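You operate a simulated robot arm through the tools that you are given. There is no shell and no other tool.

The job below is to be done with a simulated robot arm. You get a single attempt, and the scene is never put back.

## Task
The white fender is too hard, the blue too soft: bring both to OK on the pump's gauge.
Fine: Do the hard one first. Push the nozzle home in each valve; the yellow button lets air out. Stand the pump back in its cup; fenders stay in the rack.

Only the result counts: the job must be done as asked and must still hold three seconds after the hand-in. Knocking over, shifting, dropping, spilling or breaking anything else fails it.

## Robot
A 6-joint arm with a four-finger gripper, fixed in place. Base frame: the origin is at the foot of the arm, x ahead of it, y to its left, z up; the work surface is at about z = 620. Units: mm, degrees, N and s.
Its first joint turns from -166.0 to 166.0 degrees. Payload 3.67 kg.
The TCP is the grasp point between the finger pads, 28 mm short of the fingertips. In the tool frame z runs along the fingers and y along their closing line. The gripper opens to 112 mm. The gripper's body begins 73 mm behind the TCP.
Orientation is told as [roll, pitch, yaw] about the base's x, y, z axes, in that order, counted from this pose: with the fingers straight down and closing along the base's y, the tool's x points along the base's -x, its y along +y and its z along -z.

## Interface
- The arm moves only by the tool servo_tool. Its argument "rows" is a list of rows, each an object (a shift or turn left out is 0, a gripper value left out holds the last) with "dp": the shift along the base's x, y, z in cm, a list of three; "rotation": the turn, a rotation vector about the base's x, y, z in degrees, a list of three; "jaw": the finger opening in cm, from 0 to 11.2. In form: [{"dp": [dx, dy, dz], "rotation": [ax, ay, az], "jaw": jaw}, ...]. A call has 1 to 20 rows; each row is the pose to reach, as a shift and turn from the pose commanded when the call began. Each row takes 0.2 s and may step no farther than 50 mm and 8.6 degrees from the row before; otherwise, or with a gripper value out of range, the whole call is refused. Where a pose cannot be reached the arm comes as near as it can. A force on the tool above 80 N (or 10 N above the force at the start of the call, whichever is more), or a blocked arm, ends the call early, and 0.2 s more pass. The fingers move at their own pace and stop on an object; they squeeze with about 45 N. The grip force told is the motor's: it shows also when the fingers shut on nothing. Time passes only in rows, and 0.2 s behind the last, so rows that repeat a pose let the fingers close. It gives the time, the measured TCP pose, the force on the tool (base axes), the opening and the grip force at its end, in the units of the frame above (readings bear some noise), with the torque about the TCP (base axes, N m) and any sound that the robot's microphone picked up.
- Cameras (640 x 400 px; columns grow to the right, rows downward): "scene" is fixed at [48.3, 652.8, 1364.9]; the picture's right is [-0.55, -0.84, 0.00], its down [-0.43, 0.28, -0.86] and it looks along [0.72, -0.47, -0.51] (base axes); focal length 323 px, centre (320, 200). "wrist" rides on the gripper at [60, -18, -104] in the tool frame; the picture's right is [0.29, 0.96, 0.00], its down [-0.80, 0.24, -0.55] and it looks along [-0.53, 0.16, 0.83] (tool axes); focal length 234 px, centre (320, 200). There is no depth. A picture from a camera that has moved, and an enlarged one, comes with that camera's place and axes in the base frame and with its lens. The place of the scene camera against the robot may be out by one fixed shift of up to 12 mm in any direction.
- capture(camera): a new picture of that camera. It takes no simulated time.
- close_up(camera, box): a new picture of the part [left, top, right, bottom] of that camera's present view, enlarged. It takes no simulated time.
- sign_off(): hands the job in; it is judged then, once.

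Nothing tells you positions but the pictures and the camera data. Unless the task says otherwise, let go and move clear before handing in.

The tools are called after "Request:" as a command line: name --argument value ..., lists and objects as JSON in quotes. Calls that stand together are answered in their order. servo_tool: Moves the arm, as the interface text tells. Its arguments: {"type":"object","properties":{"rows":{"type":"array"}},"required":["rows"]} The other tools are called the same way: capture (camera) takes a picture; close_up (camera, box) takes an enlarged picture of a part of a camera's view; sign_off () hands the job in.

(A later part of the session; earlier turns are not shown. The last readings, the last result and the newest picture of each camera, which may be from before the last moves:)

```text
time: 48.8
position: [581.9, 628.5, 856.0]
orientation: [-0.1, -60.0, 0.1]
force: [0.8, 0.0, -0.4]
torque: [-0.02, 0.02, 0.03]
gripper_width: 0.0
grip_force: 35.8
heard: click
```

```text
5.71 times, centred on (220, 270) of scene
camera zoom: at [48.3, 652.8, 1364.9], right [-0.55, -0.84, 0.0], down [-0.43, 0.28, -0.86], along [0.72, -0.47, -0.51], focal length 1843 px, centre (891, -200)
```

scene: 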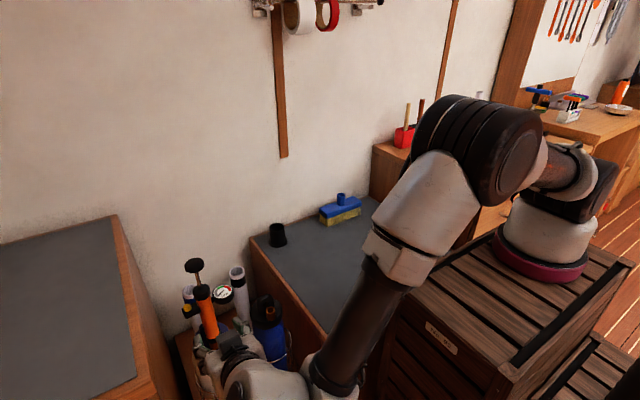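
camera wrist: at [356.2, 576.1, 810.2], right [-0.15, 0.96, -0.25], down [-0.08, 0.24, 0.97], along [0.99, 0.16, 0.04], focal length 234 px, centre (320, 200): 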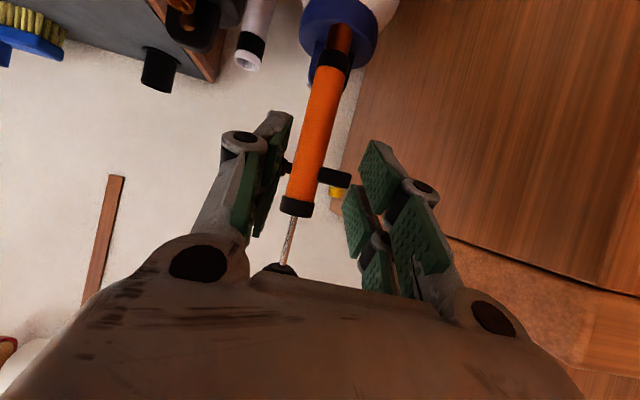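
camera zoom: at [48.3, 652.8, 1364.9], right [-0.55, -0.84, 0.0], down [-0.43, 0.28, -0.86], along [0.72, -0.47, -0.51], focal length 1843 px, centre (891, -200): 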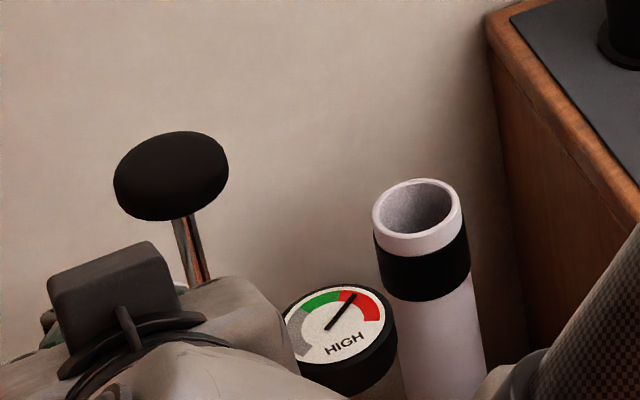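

Still just in the red near the boundary, moving roughly 24 px per second of press. I'll hold for about 1.8 s more.

Request:
servo_tool --rows '[{"dp": [0, 0, -1.0]}, {"dp": [0, 0, -2.0]}, {"dp": [0, 0, -2.0]}, {"dp": [0, 0, -2.0]}, {"dp": [0, 0, -2.0]}, {"dp": [0, 0, -2.0]}, {"dp": [0, 0, -2.0]}, {"dp": [0, 0, -2.0]}, {"dp": [0, 0, -2.0]}, {"dp": [0, 0, -2.0]}, {"dp": [0, 0, -1.0]}, {"dp": [0, 0, 0]}]'

Request:
close_up --camera "scene" --box '[208, 278, 238, 308]'

```text
time: 51.4
position: [582.9, 627.5, 856.5]
orientation: [-0.1, -59.9, 0.1]
force: [-0.9, -0.4, -0.4]
torque: [0.0, 0.01, 0.0]
gripper_width: 0.0
grip_force: 35.3
heard: click
```

```text
13.33 times, centred on (223, 293) of scene
camera zoom: at [48.3, 652.8, 1364.9], right [-0.55, -0.84, 0.0], down [-0.43, 0.28, -0.86], along [0.72, -0.47, -0.51], focal length 4301 px, centre (1613, -1040)
```

zoom: 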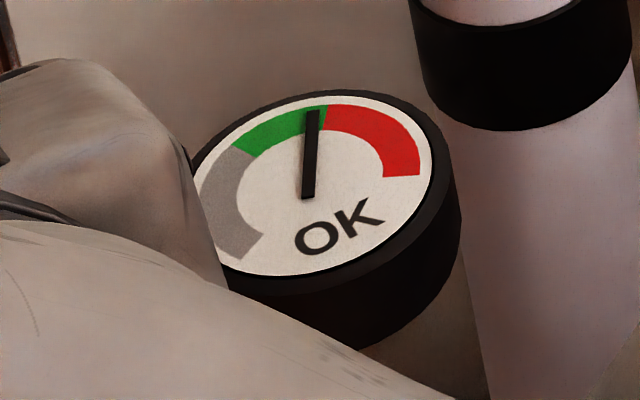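

It reads OK, near the upper edge of green. I'll vent a little more to bring the needle nearer the middle.

Request:
servo_tool --rows '[{"dp": [0, 0, -1.0]}, {"dp": [0, 0, -2.0]}, {"dp": [0, 0, -2.0]}, {"dp": [0, 0, -2.0]}, {"dp": [0, 0, -2.0]}, {"dp": [0, 0, -2.0]}, {"dp": [0, 0, -1.0]}, {"dp": [0, 0, 0]}]'

Request:
close_up --camera "scene" --box '[208, 278, 238, 308]'

Request:
close_up --camera "scene" --box '[180, 235, 260, 305]'

```text
time: 53.2
position: [581.9, 627.6, 857.1]
orientation: [0.1, -59.9, 0.1]
force: [0.1, 0.3, 0.1]
torque: [0.05, 0.01, 0.04]
gripper_width: 0.0
grip_force: 35.4
heard: click
```

```text
13.33 times, centred on (223, 293) of scene
camera zoom: at [48.3, 652.8, 1364.9], right [-0.55, -0.84, 0.0], down [-0.43, 0.28, -0.86], along [0.72, -0.47, -0.51], focal length 4301 px, centre (1613, -1040)
```

zoom: 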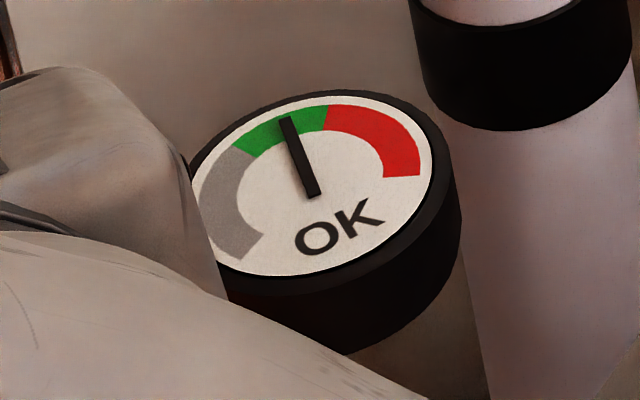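

```text
5.71 times, centred on (220, 270) of scene
camera zoom: at [48.3, 652.8, 1364.9], right [-0.55, -0.84, 0.0], down [-0.43, 0.28, -0.86], along [0.72, -0.47, -0.51], focal length 1843 px, centre (891, -200)
```

zoom: 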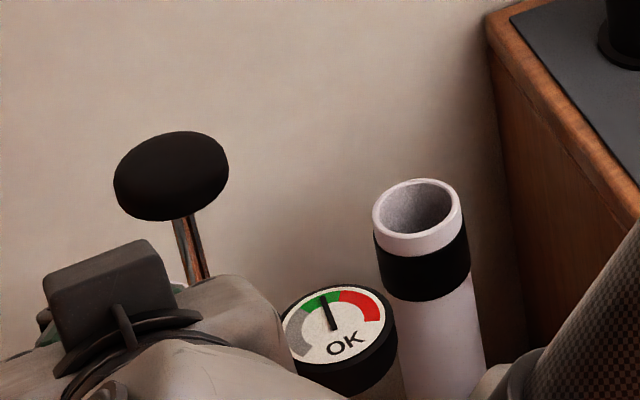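

White is at OK in the middle of green. I'll back off from the button and return to the body for a re-grip.

Request:
servo_tool --rows '[{"dp": [-4, 0, 1]}, {"dp": [-8, -0.5, 1]}, {"dp": [-10.3, -3.25, 0], "jaw": 4.8}, {"dp": [-10.3, -3.25, -4.35], "jaw": 4.8}, {"dp": [-10.3, -3.25, -4.35], "jaw": 4.8}]'

Request:
capture --camera "wrist"

Request:
close_up --camera "scene" --box '[180, 235, 260, 305]'

```text
time: 54.4
position: [478.2, 594.0, 815.6]
orientation: [0.0, -60.0, 0.1]
force: [0.0, -1.1, -0.7]
torque: [0.03, -0.01, -0.02]
gripper_width: 47.9
grip_force: 0.1
```

```text
taken
camera wrist: at [358.2, 575.4, 816.7], right [-0.15, 0.96, -0.25], down [-0.08, 0.24, 0.97], along [0.99, 0.16, 0.04], focal length 234 px, centre (320, 200)
```

wrist: 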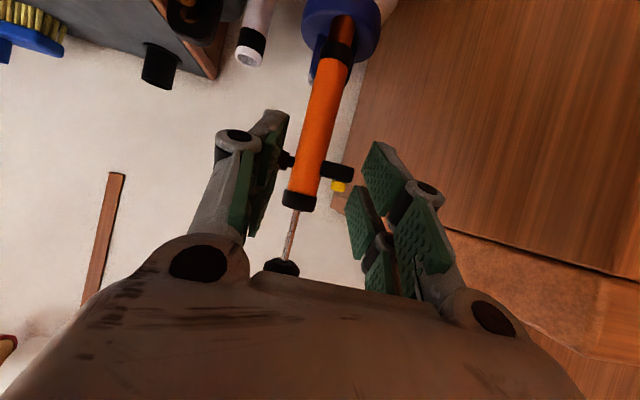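

```text
5.71 times, centred on (220, 270) of scene
camera zoom: at [48.3, 652.8, 1364.9], right [-0.55, -0.84, 0.0], down [-0.43, 0.28, -0.86], along [0.72, -0.47, -0.51], focal length 1843 px, centre (891, -200)
```

zoom: 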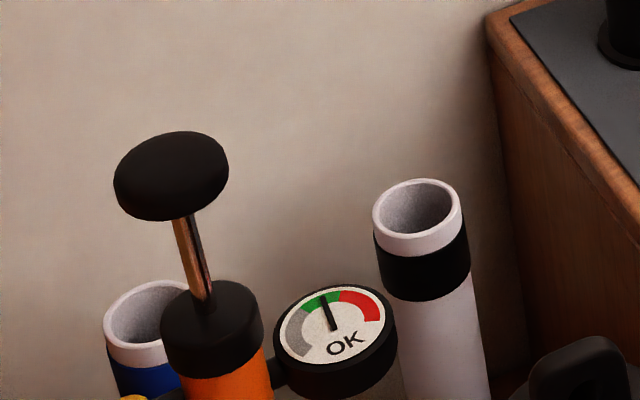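

Request:
servo_tool --rows '[{"dp": [2.8, 0.05, -1.7]}, {"dp": [5.7, 0.1, -3.4]}, {"dp": [8.5, 0.1, -5.05]}, {"dp": [11.4, 0.1, -6.7]}, {"dp": [11.4, 0.1, -6.7]}]'

Request:
close_up --camera "wrist" --box '[240, 0, 440, 300]'

Request:
close_up --camera "scene" --box '[180, 235, 260, 305]'

```text
time: 55.6
position: [591.2, 595.4, 745.4]
orientation: [0.0, -60.0, 0.1]
force: [0.8, -0.3, -0.8]
torque: [-0.01, -0.04, 0.03]
gripper_width: 48.0
grip_force: 0.0
```

```text
1.33 times, centred on (340, 150) of wrist
camera zoom: at [471.1, 577.3, 746.9], right [-0.15, 0.96, -0.25], down [-0.08, 0.24, 0.97], along [0.99, 0.16, 0.04], focal length 312 px, centre (293, 267)
```

zoom: 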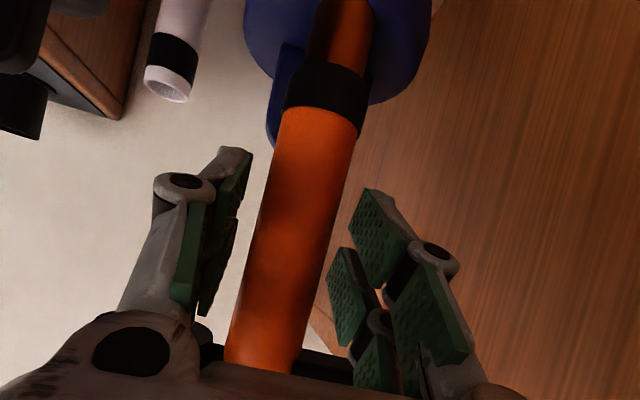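

```text
5.71 times, centred on (220, 270) of scene
camera zoom: at [48.3, 652.8, 1364.9], right [-0.55, -0.84, 0.0], down [-0.43, 0.28, -0.86], along [0.72, -0.47, -0.51], focal length 1843 px, centre (891, -200)
```

zoom: 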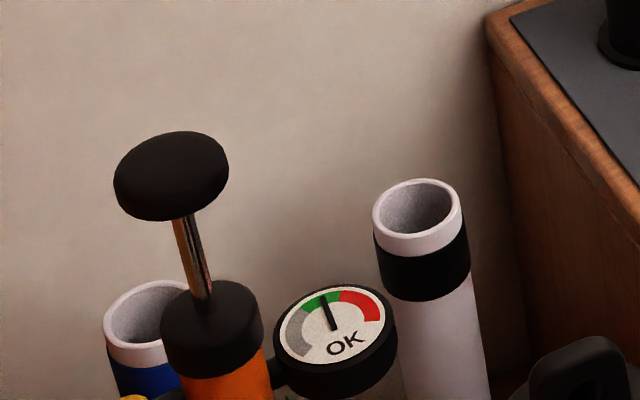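

Positioned correctly. I'll raise 2.5 mm for later cup clearance, close the grip, and lift the pump out of the white valve.

Request:
servo_tool --rows '[{"dp": [0, 0, 0.25]}, {"dp": [0, 0, 0.25], "jaw": 4.0}, {"dp": [0, 0, 0.25], "jaw": 2.5}, {"dp": [0, 0, 0.25], "jaw": 2.5}, {"dp": [0, 0, 0.25], "jaw": 2.5}]'

Request:
close_up --camera "scene" --box '[180, 235, 260, 305]'

```text
time: 56.8
position: [592.1, 597.0, 749.0]
orientation: [0.1, -60.0, 0.1]
force: [0.1, -0.9, 1.5]
torque: [-0.16, -0.12, -0.02]
gripper_width: 31.7
grip_force: 44.7
```

```text
5.71 times, centred on (220, 270) of scene
camera zoom: at [48.3, 652.8, 1364.9], right [-0.55, -0.84, 0.0], down [-0.43, 0.28, -0.86], along [0.72, -0.47, -0.51], focal length 1843 px, centre (891, -200)
```

zoom: 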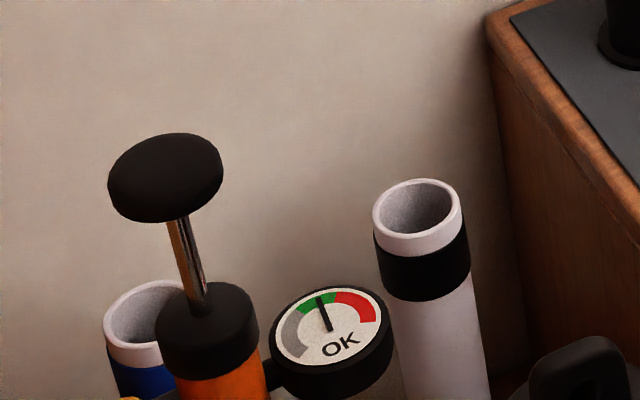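

Gripped with the gauge still at OK. Lifting straight out of the white valve.

Request:
servo_tool --rows '[{"dp": [0, 0, 0.6]}, {"dp": [0, 0, 1.5]}, {"dp": [0, 0, 2.5]}, {"dp": [0, 0, 4.0]}, {"dp": [0, 0, 6.0]}, {"dp": [0, 0, 8.0]}, {"dp": [0, 0, 10.0]}, {"dp": [0, 0, 10.0]}]'

Request:
capture --camera "wrist"

Request:
capture --camera "scene"

```text
time: 58.6
position: [592.0, 596.3, 848.5]
orientation: [-0.1, -60.0, 0.1]
force: [0.2, 0.0, -2.0]
torque: [0.02, 0.01, -0.02]
gripper_width: 31.5
grip_force: 45.3
```

```text
taken
camera wrist: at [472.9, 578.0, 849.6], right [-0.15, 0.96, -0.25], down [-0.08, 0.24, 0.97], along [0.99, 0.16, 0.04], focal length 234 px, centre (320, 200)
```

wrist: 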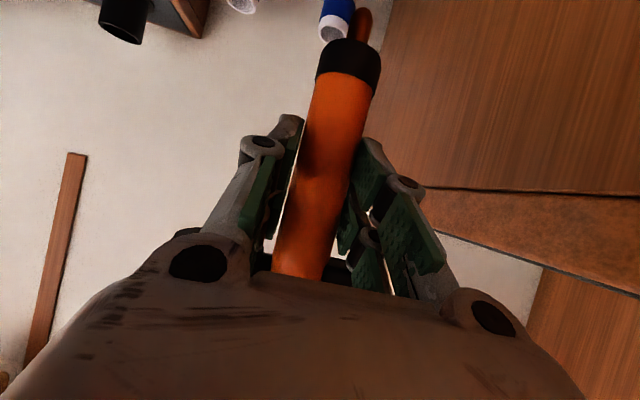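

```text
taken
```

scene: 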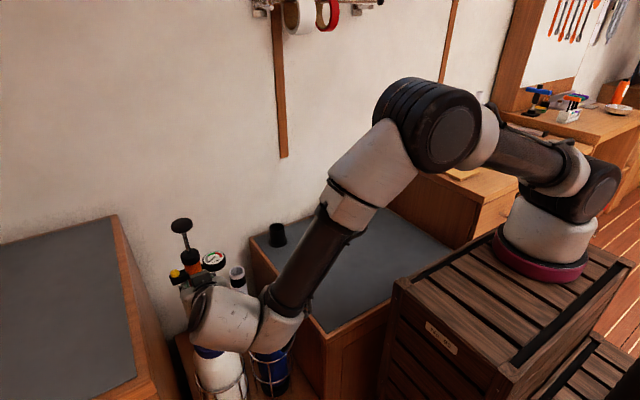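

White is done. Now I'll carry the pump across at this height to above the blue valve, at about TCP (592, 444).

Request:
servo_tool --rows '[{"dp": [0, -3, 0]}, {"dp": [0, -6, 0]}, {"dp": [0, -9, 0]}, {"dp": [0, -12, 0]}, {"dp": [0, -15.1, 0]}, {"dp": [0, -15.1, 0]}]'

Request:
capture --camera "wrist"

Request:
capture --camera "scene"

```text
time: 60.0
position: [593.5, 444.3, 851.0]
orientation: [-0.1, -59.9, 0.1]
force: [-0.2, 0.7, -2.0]
torque: [0.02, 0.01, -0.04]
gripper_width: 31.5
grip_force: 45.0
```

```text
taken
camera wrist: at [473.5, 425.1, 851.2], right [-0.15, 0.96, -0.25], down [-0.08, 0.24, 0.97], along [0.99, 0.16, 0.04], focal length 234 px, centre (320, 200)
```

wrist: 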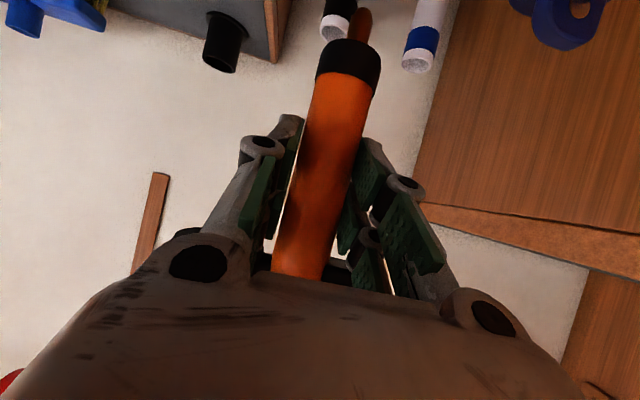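

```text
taken
```

scene: 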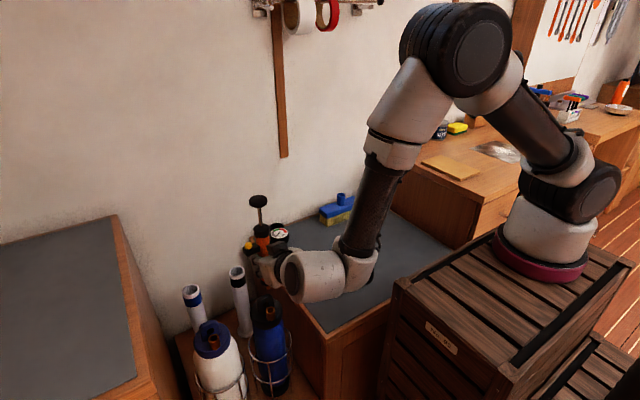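

The blue station is reachable here, but the arm's wrist would come down near the crate. I'll yaw the tool by -20° to swing the wrist away before lowering.

Request:
servo_tool --rows '[{"dp": [0, 0.1, 0], "rotation": [0, 0, -7]}, {"dp": [-0.1, 0.2, 0], "rotation": [0, 0, -14]}, {"dp": [-0.1, 0.3, 0], "rotation": [0, 0, -20]}, {"dp": [-0.1, 0.3, -1.5], "rotation": [0, 0, -20]}, {"dp": [-0.1, 0.3, -3], "rotation": [0, 0, -20]}, {"dp": [-0.1, 0.3, -3], "rotation": [0, 0, -20]}]'

Request:
capture --camera "wrist"

Request:
capture --camera "scene"

```text
time: 61.4
position: [593.0, 448.4, 819.5]
orientation: [0.1, -60.1, -19.9]
force: [0.4, 0.0, -1.3]
torque: [-0.01, 0.04, 0.03]
gripper_width: 31.5
grip_force: 45.1
```

```text
taken
camera wrist: at [473.8, 471.8, 820.1], right [0.19, 0.95, -0.25], down [0.01, 0.25, 0.97], along [0.98, -0.19, 0.04], focal length 234 px, centre (320, 200)
```

wrist: 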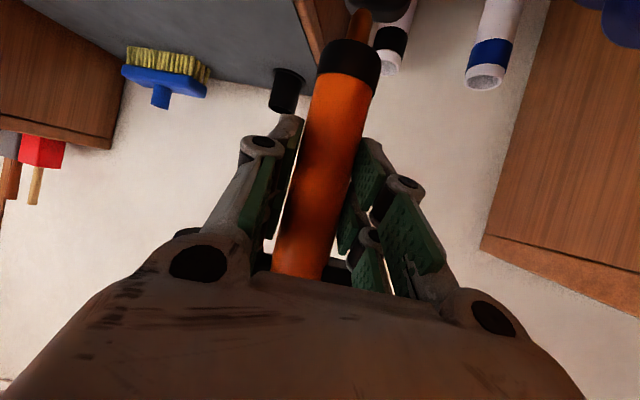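

```text
taken
```

scene: 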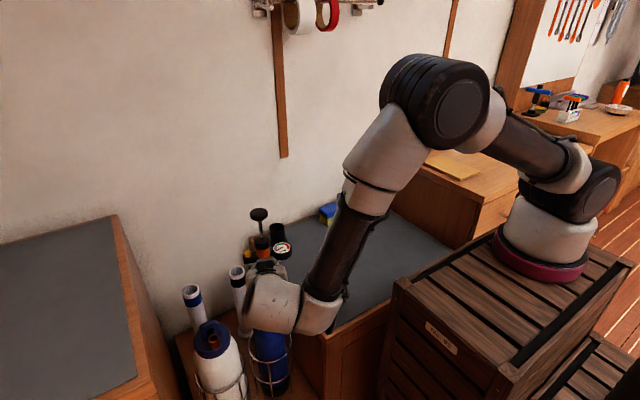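

Good clearance now. I'll lower to bring the nozzle tip close to the blue valve and check alignment.

Request:
servo_tool --rows '[{"dp": [-0.05, -0.1, -1.5]}, {"dp": [-0.05, -0.1, -3.2]}, {"dp": [-0.05, -0.1, -3.2]}]'

Request:
close_up --camera "wrist" --box '[280, 0, 440, 100]'

Request:
close_up --camera "scene" --box '[220, 200, 320, 350]'

```text
time: 62.2
position: [592.9, 448.4, 787.4]
orientation: [0.0, -60.0, -20.1]
force: [-0.2, -0.5, -2.2]
torque: [-0.03, 0.0, -0.01]
gripper_width: 31.6
grip_force: 44.8
```

```text
4.00 times, centred on (360, 50) of wrist
camera zoom: at [473.0, 470.9, 788.1], right [0.19, 0.95, -0.25], down [0.01, 0.25, 0.97], along [0.98, -0.19, 0.04], focal length 937 px, centre (160, 800)
```

zoom: 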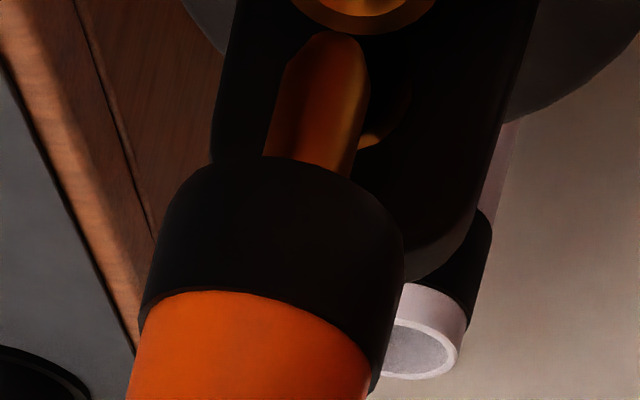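

```text
2.67 times, centred on (270, 275) of scene
camera zoom: at [48.3, 652.8, 1364.9], right [-0.55, -0.84, 0.0], down [-0.43, 0.28, -0.86], along [0.72, -0.47, -0.51], focal length 860 px, centre (453, 0)
```

zoom: 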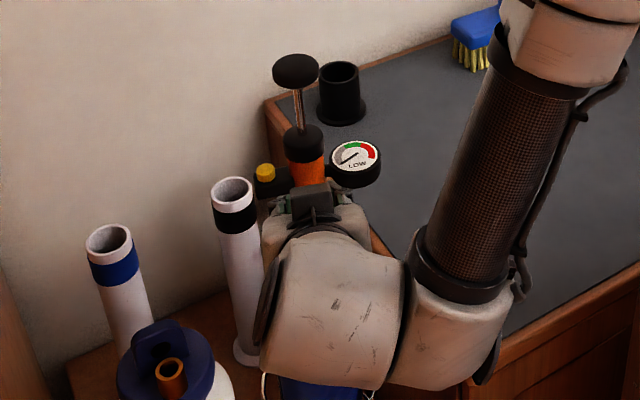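

The nozzle is about a millimetre from the blue valve's axis. I'll nudge and lower until the tip enters the rim, then check again.

Request:
servo_tool --rows '[{"dp": [0.08, -0.03, -0.8]}, {"dp": [0.08, -0.03, -1.4]}, {"dp": [0.08, -0.03, -1.4]}]'

Request:
close_up --camera "wrist" --box '[280, 0, 440, 100]'

```text
time: 63.0
position: [591.6, 447.3, 772.0]
orientation: [-0.1, -60.1, -19.9]
force: [-0.8, 0.0, -2.2]
torque: [-0.02, 0.0, 0.0]
gripper_width: 31.5
grip_force: 44.9
```

```text
4.00 times, centred on (360, 50) of wrist
camera zoom: at [473.3, 470.3, 773.8], right [0.19, 0.95, -0.25], down [0.01, 0.25, 0.97], along [0.98, -0.19, 0.04], focal length 937 px, centre (160, 800)
```

zoom: 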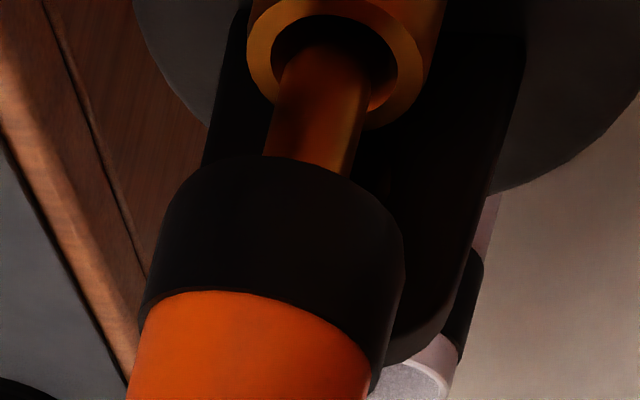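

The tip is entering the blue valve, well centred. Continuing down in steps.

Request:
servo_tool --rows '[{"dp": [0.01, 0.06, -0.5]}, {"dp": [0.01, 0.06, -1.0]}, {"dp": [0.01, 0.06, -1.5]}, {"dp": [0.01, 0.06, -1.5]}]'

Request:
close_up --camera "wrist" --box '[280, 0, 440, 100]'

Request:
close_up --camera "scene" --box '[220, 200, 320, 350]'

```text
time: 64.0
position: [594.2, 448.1, 758.5]
orientation: [0.0, -60.0, -20.0]
force: [-0.4, -0.6, -1.8]
torque: [0.02, 0.01, -0.03]
gripper_width: 31.5
grip_force: 45.0
```

```text
4.00 times, centred on (360, 50) of wrist
camera zoom: at [474.1, 471.1, 758.7], right [0.19, 0.95, -0.25], down [0.01, 0.25, 0.97], along [0.98, -0.19, 0.04], focal length 937 px, centre (160, 800)
```

zoom: 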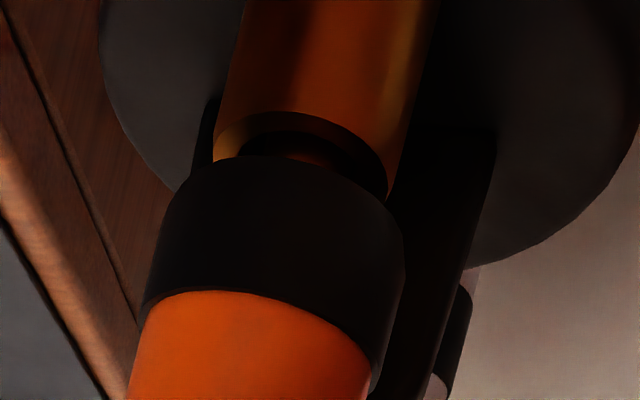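

```text
2.67 times, centred on (270, 275) of scene
camera zoom: at [48.3, 652.8, 1364.9], right [-0.55, -0.84, 0.0], down [-0.43, 0.28, -0.86], along [0.72, -0.47, -0.51], focal length 860 px, centre (453, 0)
```

zoom: 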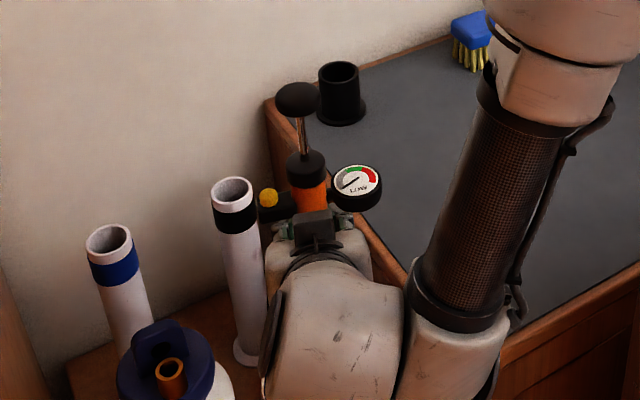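

Request:
servo_tool --rows '[{"dp": [0, 0, -0.3]}, {"dp": [0, 0, -0.6]}, {"dp": [0, 0, -0.8]}, {"dp": [0, 0, -0.8]}]'

Request:
close_up --camera "scene" --box '[245, 215, 305, 275]'

```text
time: 65.0
position: [591.8, 447.3, 751.0]
orientation: [0.0, -60.0, -19.8]
force: [-0.1, -0.5, -2.1]
torque: [0.0, -0.01, -0.01]
gripper_width: 31.5
grip_force: 45.4
```

```text
6.67 times, centred on (275, 245) of scene
camera zoom: at [48.3, 652.8, 1364.9], right [-0.55, -0.84, 0.0], down [-0.43, 0.28, -0.86], along [0.72, -0.47, -0.51], focal length 2150 px, centre (620, -100)
```

zoom: 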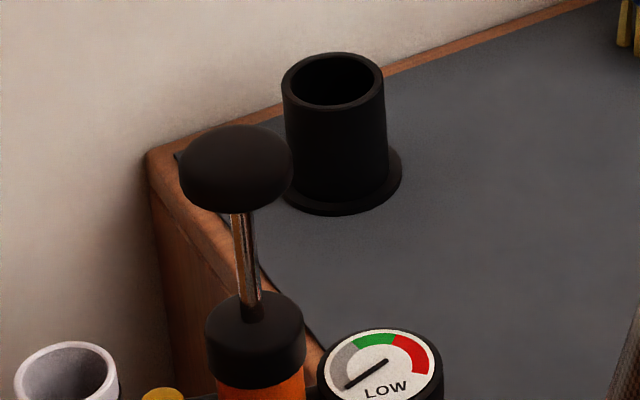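

Request:
servo_tool --rows '[{"dp": [0, 0, -0.15]}, {"dp": [0, 0, -0.3]}, {"dp": [0, 0, -0.3]}]'

Request:
close_up --camera "scene" --box '[245, 225, 305, 285]'

```text
time: 65.8
position: [593.5, 448.4, 748.9]
orientation: [0.3, -60.0, -20.2]
force: [-2.7, -3.3, 28.9]
torque: [-0.42, 0.1, -0.07]
gripper_width: 31.5
grip_force: 45.5
```

```text
6.67 times, centred on (275, 255) of scene
camera zoom: at [48.3, 652.8, 1364.9], right [-0.55, -0.84, 0.0], down [-0.43, 0.28, -0.86], along [0.72, -0.47, -0.51], focal length 2150 px, centre (620, -167)
```

zoom: 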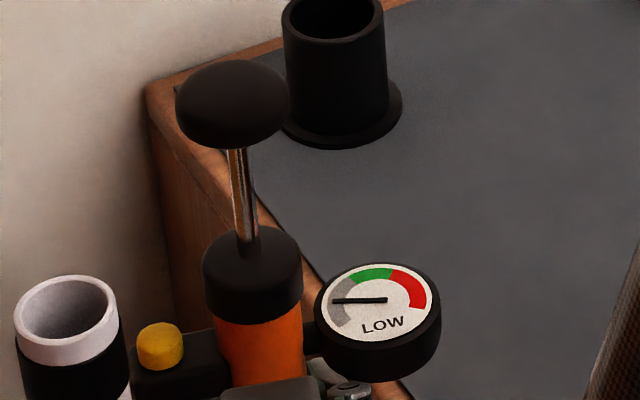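

Connected: the needle jumped to a real reading in the grey LOW zone. I'll ease off, open gently, drop slightly and withdraw along the tool axis.

Request:
servo_tool --rows '[{"dp": [0, 0, 0.1]}, {"dp": [0, 0, 0.2]}, {"dp": [0, 0, 0.2]}, {"dp": [0, 0, 0.2], "jaw": 3.6}, {"dp": [0, 0, 0.2], "jaw": 4.2}, {"dp": [0, 0, 0.2], "jaw": 4.4}]'

Request:
close_up --camera "scene" --box '[245, 225, 305, 285]'

Request:
close_up --camera "wrist" --box '[240, 0, 440, 300]'

```text
time: 67.2
position: [592.5, 447.4, 749.4]
orientation: [0.0, -59.8, -19.9]
force: [-0.2, -0.4, 0.0]
torque: [0.03, 0.01, -0.03]
gripper_width: 44.1
grip_force: 0.1
```

```text
6.67 times, centred on (275, 255) of scene
camera zoom: at [48.3, 652.8, 1364.9], right [-0.55, -0.84, 0.0], down [-0.43, 0.28, -0.86], along [0.72, -0.47, -0.51], focal length 2150 px, centre (620, -167)
```

zoom: 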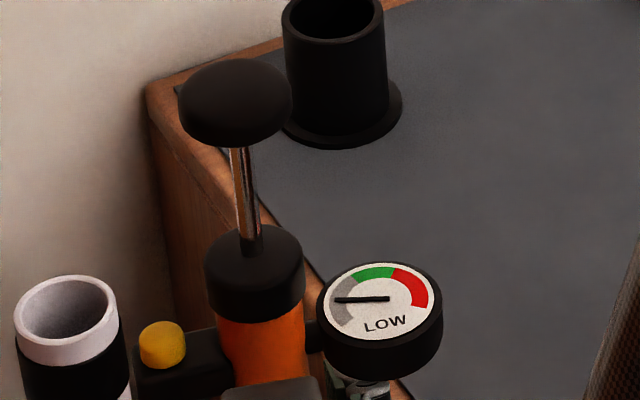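

```text
1.33 times, centred on (340, 150) of wrist
camera zoom: at [473.5, 471.0, 749.9], right [0.19, 0.95, -0.25], down [0.01, 0.25, 0.97], along [0.98, -0.19, 0.04], focal length 312 px, centre (293, 267)
```

zoom: 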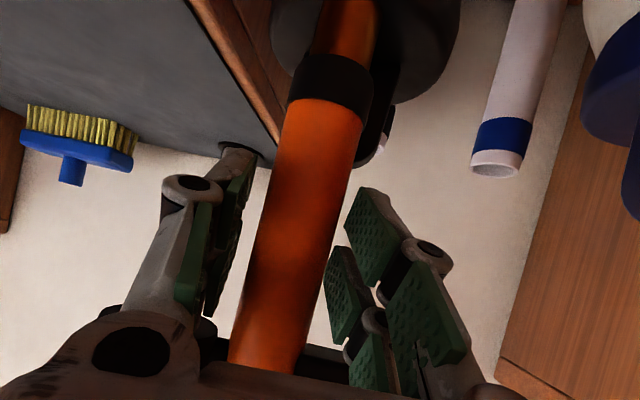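

Still connected. Dropping 3 mm and withdrawing.

Request:
servo_tool --rows '[{"dp": [0, 0, -0.3]}, {"dp": [-1.5, 0.55, 0.6]}, {"dp": [-3.5, 1.27, 1.85]}, {"dp": [-6, 2.18, 3.4]}, {"dp": [-9, 3.28, 5.2]}, {"dp": [-11, 4.0, 6.45]}, {"dp": [-11, 4.0, 6.45]}]'

Request:
close_up --camera "scene" --box '[245, 225, 305, 285]'

Request:
capture --camera "wrist"

Request:
capture --camera "scene"

```text
time: 68.8
position: [481.1, 486.7, 814.4]
orientation: [0.0, -60.1, -19.9]
force: [-0.9, -0.1, 0.9]
torque: [-0.02, -0.02, 0.0]
gripper_width: 44.0
grip_force: 0.1
```

```text
6.67 times, centred on (275, 255) of scene
camera zoom: at [48.3, 652.8, 1364.9], right [-0.55, -0.84, 0.0], down [-0.43, 0.28, -0.86], along [0.72, -0.47, -0.51], focal length 2150 px, centre (620, -167)
```

zoom: 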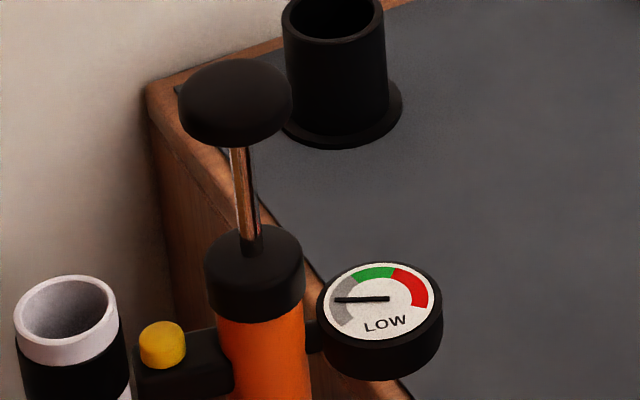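

```text
taken
camera wrist: at [362.9, 509.4, 814.8], right [0.19, 0.95, -0.25], down [0.01, 0.25, 0.97], along [0.98, -0.19, 0.04], focal length 234 px, centre (320, 200)
```

wrist: 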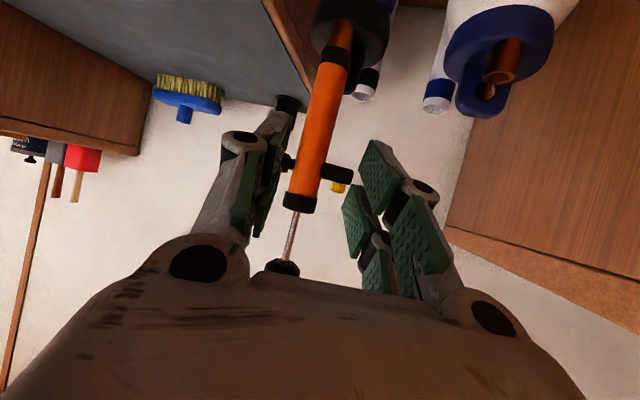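

```text
taken
```

scene: 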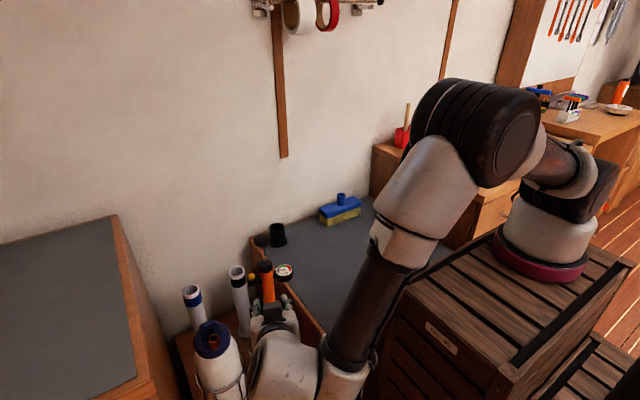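

The pump stands in the blue valve, connected and clear of the gripper. I'll close the fingers, rise, and turn the tool to point straight down so I can push the plunger knob at about (601, 443.5, 905).

Request:
servo_tool --rows '[{"dp": [-1, 0, 2], "rotation": [2.57, 7.05, 0], "jaw": 0}, {"dp": [-1, 0, 4], "rotation": [5.13, 14.1, 0], "jaw": 0}, {"dp": [-1, 0, 6], "rotation": [7.7, 21.15, 0]}, {"dp": [-1, 0, 8], "rotation": [10.26, 28.2, 0]}, {"dp": [-1, 0, 10], "rotation": [12.83, 35.25, 0]}, {"dp": [-1, 0, 12], "rotation": [15.4, 42.3, 0]}, {"dp": [-1, 0, 14], "rotation": [17.96, 49.35, 0]}, {"dp": [-1, 0, 16], "rotation": [20.5, 56.4, 0]}, {"dp": [-1, 0, 17], "rotation": [20.5, 56.4, 0]}]'

Request:
capture --camera "wrist"

Request:
capture --camera "scene"

```text
time: 70.8
position: [472.8, 487.0, 982.7]
orientation: [0.0, 0.1, -19.9]
force: [0.4, 0.6, 0.1]
torque: [0.03, 0.04, -0.03]
gripper_width: 0.0
grip_force: 35.7
```

```text
taken
camera wrist: at [409.9, 490.3, 1088.3], right [0.06, 1.0, 0.0], down [0.83, -0.05, 0.55], along [0.55, -0.03, -0.83], focal length 234 px, centre (320, 200)
```

wrist: 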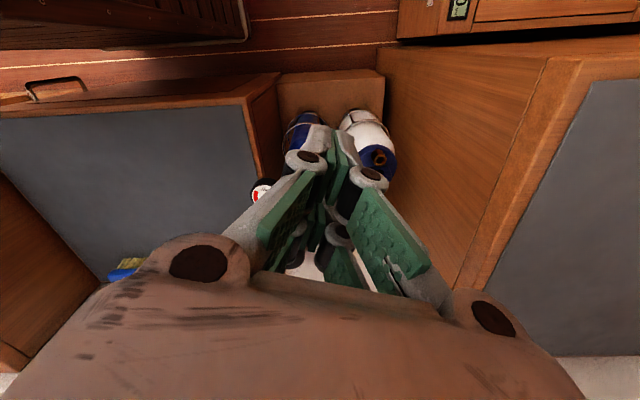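

```text
taken
```

scene: 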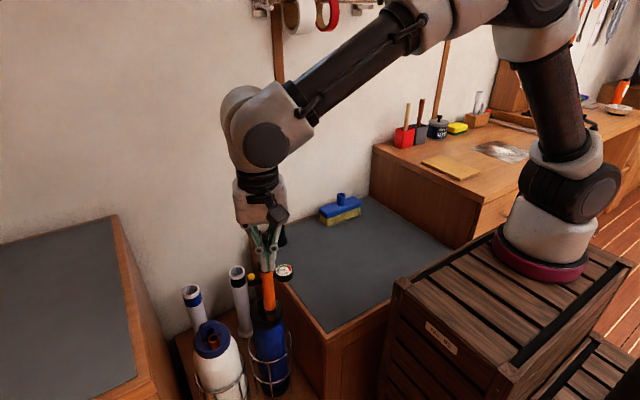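

Request:
servo_tool --rows '[{"dp": [4.3, -1.45, 0]}, {"dp": [8.6, -2.9, -0.5]}, {"dp": [12.8, -4.35, -1.2]}, {"dp": [12.8, -4.35, -1.5]}, {"dp": [12.8, -4.35, -1.5]}]'

Request:
close_up --camera "wrist" --box '[220, 60, 440, 220]'

Request:
close_up --camera "scene" --box '[220, 180, 320, 300]'

```text
time: 72.0
position: [600.9, 443.6, 968.5]
orientation: [0.0, 0.0, -20.1]
force: [0.8, 0.6, 0.3]
torque: [-0.04, 0.01, 0.0]
gripper_width: 0.0
grip_force: 35.7
```

```text
2.50 times, centred on (330, 140) of wrist
camera zoom: at [538.4, 447.0, 1073.7], right [0.06, 1.0, 0.0], down [0.83, -0.05, 0.55], along [0.55, -0.03, -0.83], focal length 585 px, centre (295, 350)
```

zoom: 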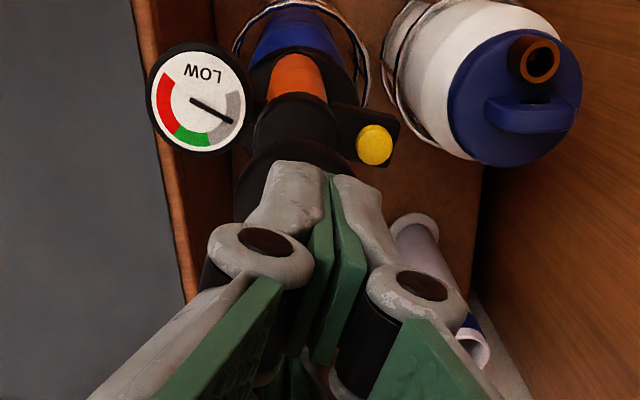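

```text
3.33 times, centred on (270, 240) of scene
camera zoom: at [48.3, 652.8, 1364.9], right [-0.55, -0.84, 0.0], down [-0.43, 0.28, -0.86], along [0.72, -0.47, -0.51], focal length 1075 px, centre (487, 67)
```

zoom: 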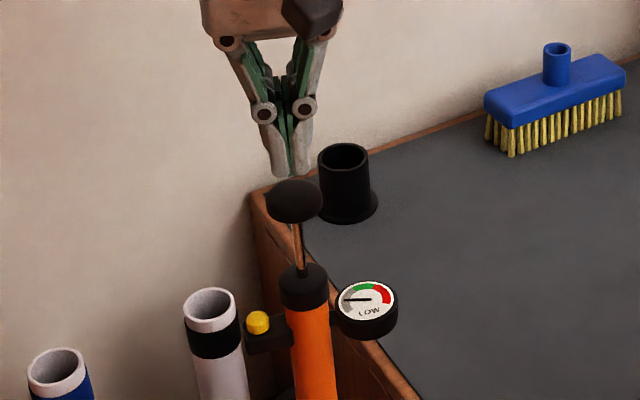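

The fingertips are centred over the plunger knob, and the gauge is readable from both cameras. I'll lower in stages to find contact.

Request:
servo_tool --rows '[{"dp": [0, 0, -1.2]}, {"dp": [0, 0, -2.2]}, {"dp": [0, 0, -2.2]}]'

Request:
close_up --camera "scene" --box '[220, 180, 320, 300]'

```text
time: 72.8
position: [600.7, 445.0, 948.4]
orientation: [0.0, 0.0, -20.0]
force: [0.4, 0.0, -0.7]
torque: [0.02, 0.02, -0.02]
gripper_width: 0.0
grip_force: 35.7
```

```text
3.33 times, centred on (270, 240) of scene
camera zoom: at [48.3, 652.8, 1364.9], right [-0.55, -0.84, 0.0], down [-0.43, 0.28, -0.86], along [0.72, -0.47, -0.51], focal length 1075 px, centre (487, 67)
```

zoom: 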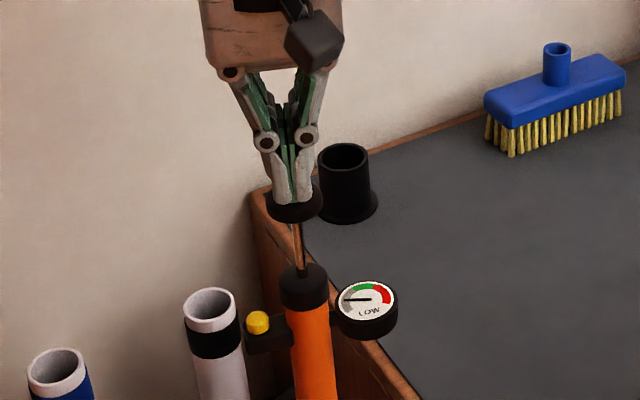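

Nearly touching the knob. I'll push 15 mm and watch the force and the plunger.

Request:
servo_tool --rows '[{"dp": [0, 0, -0.5]}, {"dp": [0, 0, -1.0]}, {"dp": [0, 0, -1.5]}]'

Request:
close_up --camera "scene" --box '[220, 180, 320, 300]'

```text
time: 73.6
position: [601.0, 444.9, 931.8]
orientation: [0.1, 0.0, -20.0]
force: [0.7, -0.7, 3.8]
torque: [0.0, 0.0, 0.0]
gripper_width: 6.0
grip_force: 36.1
```

```text
3.33 times, centred on (270, 240) of scene
camera zoom: at [48.3, 652.8, 1364.9], right [-0.55, -0.84, 0.0], down [-0.43, 0.28, -0.86], along [0.72, -0.47, -0.51], focal length 1075 px, centre (487, 67)
```

zoom: 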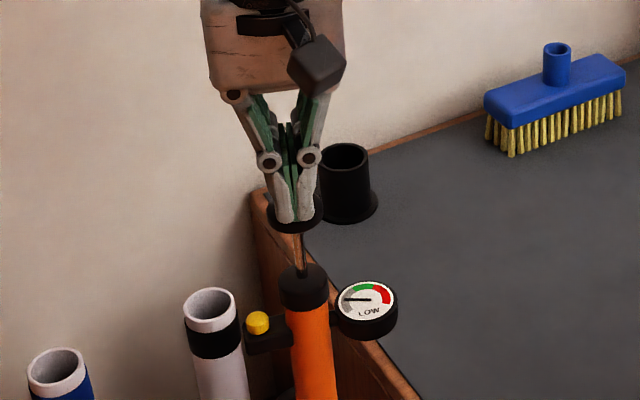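

Contact with only ~4 N; the plunger is moving. I'll push the stroke further.

Request:
servo_tool --rows '[{"dp": [0, 0, -0.8]}, {"dp": [0, 0, -1.6]}, {"dp": [0, 0, -2.4]}, {"dp": [0, 0, -2.4]}]'

Request:
close_up --camera "scene" --box '[220, 180, 320, 300]'

```text
time: 74.6
position: [600.8, 445.4, 907.7]
orientation: [0.1, 0.0, -20.1]
force: [-0.9, -1.4, 7.1]
torque: [0.03, -0.02, 0.01]
gripper_width: 6.0
grip_force: 35.8
```

```text
3.33 times, centred on (270, 240) of scene
camera zoom: at [48.3, 652.8, 1364.9], right [-0.55, -0.84, 0.0], down [-0.43, 0.28, -0.86], along [0.72, -0.47, -0.51], focal length 1075 px, centre (487, 67)
```

zoom: 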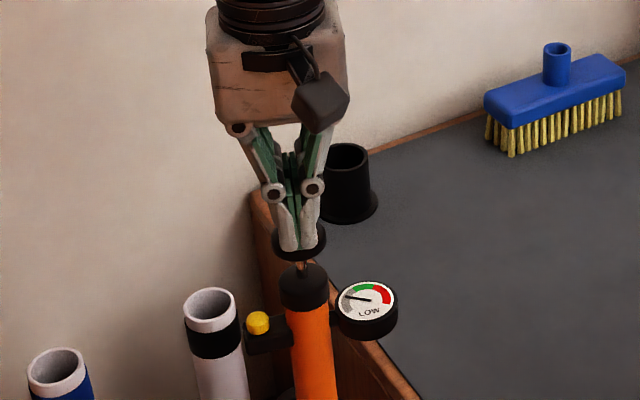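

The spring force rises gently and the needle is starting to climb. I'll complete the stroke, then rise and see whether the plunger returns.

Request:
servo_tool --rows '[{"dp": [0, 0, -0.5]}, {"dp": [0, 0, -1.0]}, {"dp": [0, 0, -1.0]}]'

Request:
close_up --camera "scene" --box '[245, 235, 305, 295]'

```text
time: 75.4
position: [601.1, 444.5, 897.8]
orientation: [0.2, -0.1, -20.0]
force: [-0.3, -0.2, 7.8]
torque: [0.0, 0.01, 0.04]
gripper_width: 5.9
grip_force: 35.6
heard: click
```

```text
6.67 times, centred on (275, 265) of scene
camera zoom: at [48.3, 652.8, 1364.9], right [-0.55, -0.84, 0.0], down [-0.43, 0.28, -0.86], along [0.72, -0.47, -0.51], focal length 2150 px, centre (620, -233)
```

zoom: 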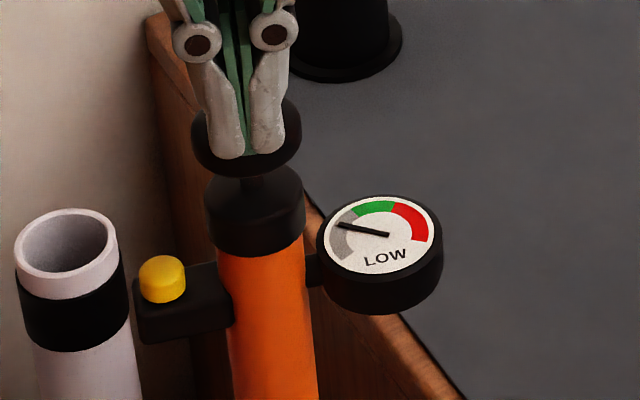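

A click at the end of the stroke and the needle has risen. Now rising to let the plunger return.

Request:
servo_tool --rows '[{"dp": [0, 0, 1.2]}, {"dp": [0, 0, 2.4]}, {"dp": [0, 0, 3.6]}, {"dp": [0, 0, 4.8]}, {"dp": [0, 0, 4.8]}]'

Request:
close_up --camera "scene" --box '[245, 235, 305, 295]'

Request:
close_up --camera "scene" --box '[220, 180, 320, 300]'

```text
time: 76.6
position: [600.7, 444.2, 946.1]
orientation: [0.0, 0.1, -20.0]
force: [-0.4, 0.1, 0.5]
torque: [0.0, 0.01, 0.02]
gripper_width: 0.0
grip_force: 36.1
```

```text
6.67 times, centred on (275, 265) of scene
camera zoom: at [48.3, 652.8, 1364.9], right [-0.55, -0.84, 0.0], down [-0.43, 0.28, -0.86], along [0.72, -0.47, -0.51], focal length 2150 px, centre (620, -233)
```

zoom: 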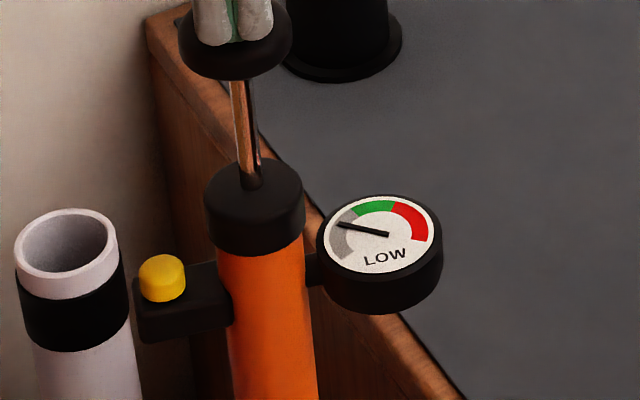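

```text
3.33 times, centred on (270, 240) of scene
camera zoom: at [48.3, 652.8, 1364.9], right [-0.55, -0.84, 0.0], down [-0.43, 0.28, -0.86], along [0.72, -0.47, -0.51], focal length 1075 px, centre (487, 67)
```

zoom: 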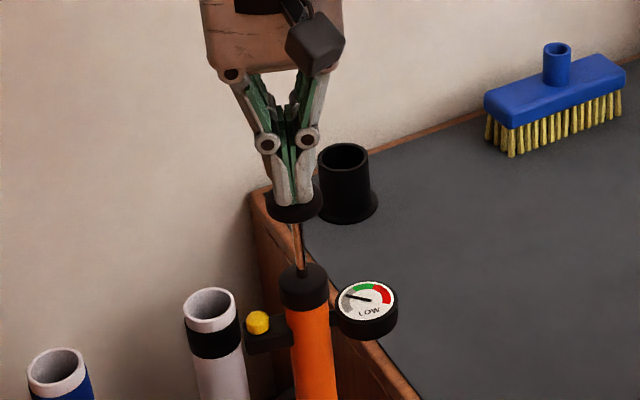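

The plunger springs back and the reading holds; each full stroke adds roughly 20° of needle. Doing another full stroke.

Request:
servo_tool --rows '[{"dp": [0, 0, -1.2]}, {"dp": [0, 0, -2.4]}, {"dp": [0, 0, -3.6]}, {"dp": [0, 0, -4.8]}, {"dp": [0, 0, -4.8]}, {"dp": [0, 0, -3.6]}, {"dp": [0, 0, -2.4]}, {"dp": [0, 0, -1.2]}, {"dp": [0, 0, 0]}, {"dp": [0, 0, 0]}]'

Request:
close_up --camera "scene" --box '[245, 235, 305, 295]'

```text
time: 78.8
position: [601.5, 444.2, 944.7]
orientation: [0.0, 0.1, -20.1]
force: [-0.6, 0.0, -0.3]
torque: [-0.03, 0.0, -0.03]
gripper_width: 0.1
grip_force: 35.8
heard: click
```

```text
6.67 times, centred on (275, 265) of scene
camera zoom: at [48.3, 652.8, 1364.9], right [-0.55, -0.84, 0.0], down [-0.43, 0.28, -0.86], along [0.72, -0.47, -0.51], focal length 2150 px, centre (620, -233)
```

zoom: 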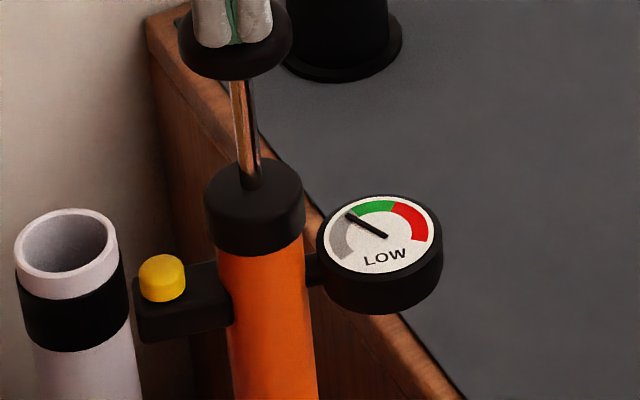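

The needle is now right at the edge of green but still reads LOW. One more full stroke.

Request:
servo_tool --rows '[{"dp": [0, 0, -1.2]}, {"dp": [0, 0, -2.4]}, {"dp": [0, 0, -3.6]}, {"dp": [0, 0, -4.8]}, {"dp": [0, 0, -4.8]}, {"dp": [0, 0, -3.6]}, {"dp": [0, 0, -2.4]}, {"dp": [0, 0, -1.2]}, {"dp": [0, 0, 0]}, {"dp": [0, 0, 0]}]'

Request:
close_up --camera "scene" --box '[245, 235, 305, 295]'

```text
time: 81.0
position: [601.0, 445.1, 944.8]
orientation: [0.0, 0.2, -20.0]
force: [0.1, -0.4, 0.5]
torque: [0.0, -0.03, 0.04]
gripper_width: 0.0
grip_force: 36.2
heard: click
```

```text
6.67 times, centred on (275, 265) of scene
camera zoom: at [48.3, 652.8, 1364.9], right [-0.55, -0.84, 0.0], down [-0.43, 0.28, -0.86], along [0.72, -0.47, -0.51], focal length 2150 px, centre (620, -233)
```

zoom: 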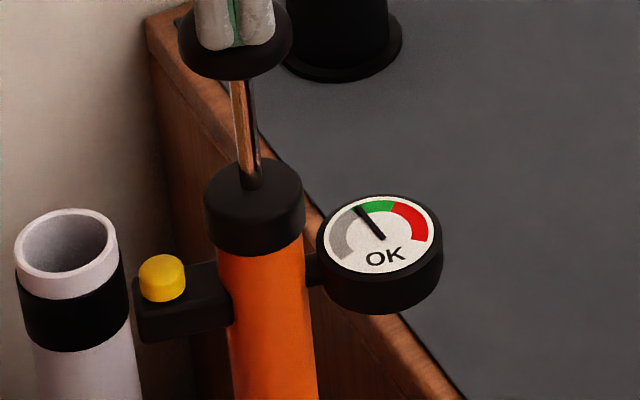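

Request:
close_up --camera "scene" --box '[270, 258, 300, 283]'

```text
16.00 times, centred on (285, 270) of scene
camera zoom: at [48.3, 652.8, 1364.9], right [-0.55, -0.84, 0.0], down [-0.43, 0.28, -0.86], along [0.72, -0.47, -0.51], focal length 5161 px, centre (880, -928)
```

zoom: 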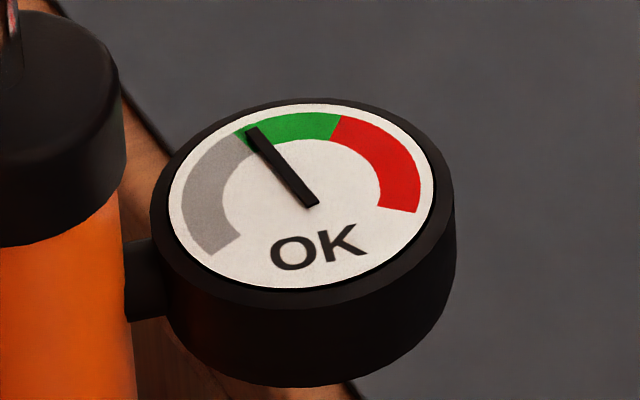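

It reads OK but sits near the lower edge of green, so one more stroke should bring it to the middle.

Request:
servo_tool --rows '[{"dp": [0, 0, -1.2]}, {"dp": [0, 0, -2.4]}, {"dp": [0, 0, -3.6]}, {"dp": [0, 0, -4.8]}, {"dp": [0, 0, -4.8]}, {"dp": [0, 0, -3.6]}, {"dp": [0, 0, -2.4]}, {"dp": [0, 0, -1.2]}, {"dp": [0, 0, 0]}, {"dp": [0, 0, 0]}]'

Request:
close_up --camera "scene" --box '[270, 258, 300, 283]'

Request:
close_up --camera "scene" --box '[245, 235, 305, 295]'

```text
time: 83.2
position: [601.2, 443.7, 945.1]
orientation: [0.0, 0.0, -20.1]
force: [-0.4, 0.1, 0.2]
torque: [-0.02, 0.04, 0.0]
gripper_width: 0.0
grip_force: 35.8
heard: click
```

```text
16.00 times, centred on (285, 270) of scene
camera zoom: at [48.3, 652.8, 1364.9], right [-0.55, -0.84, 0.0], down [-0.43, 0.28, -0.86], along [0.72, -0.47, -0.51], focal length 5161 px, centre (880, -928)
```

zoom: 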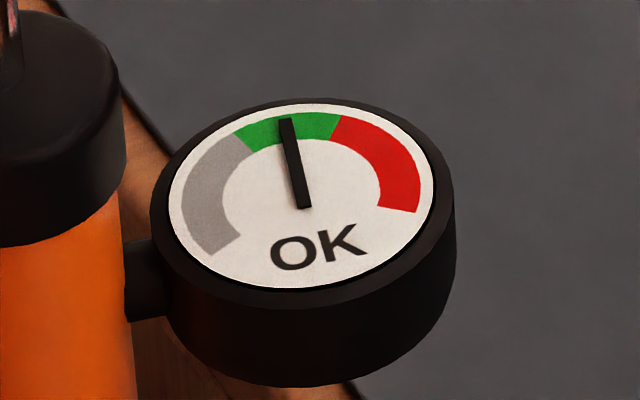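

```text
6.67 times, centred on (275, 265) of scene
camera zoom: at [48.3, 652.8, 1364.9], right [-0.55, -0.84, 0.0], down [-0.43, 0.28, -0.86], along [0.72, -0.47, -0.51], focal length 2150 px, centre (620, -233)
```

zoom: 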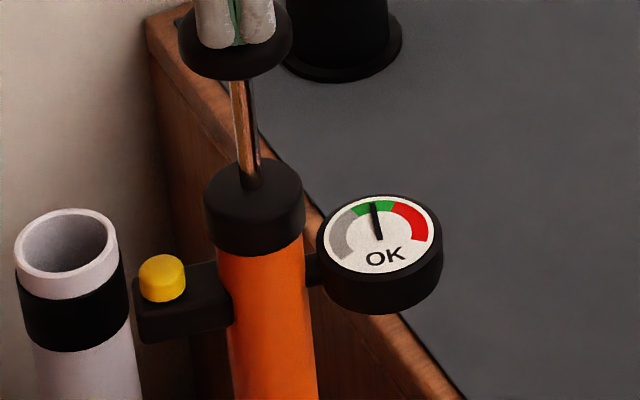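

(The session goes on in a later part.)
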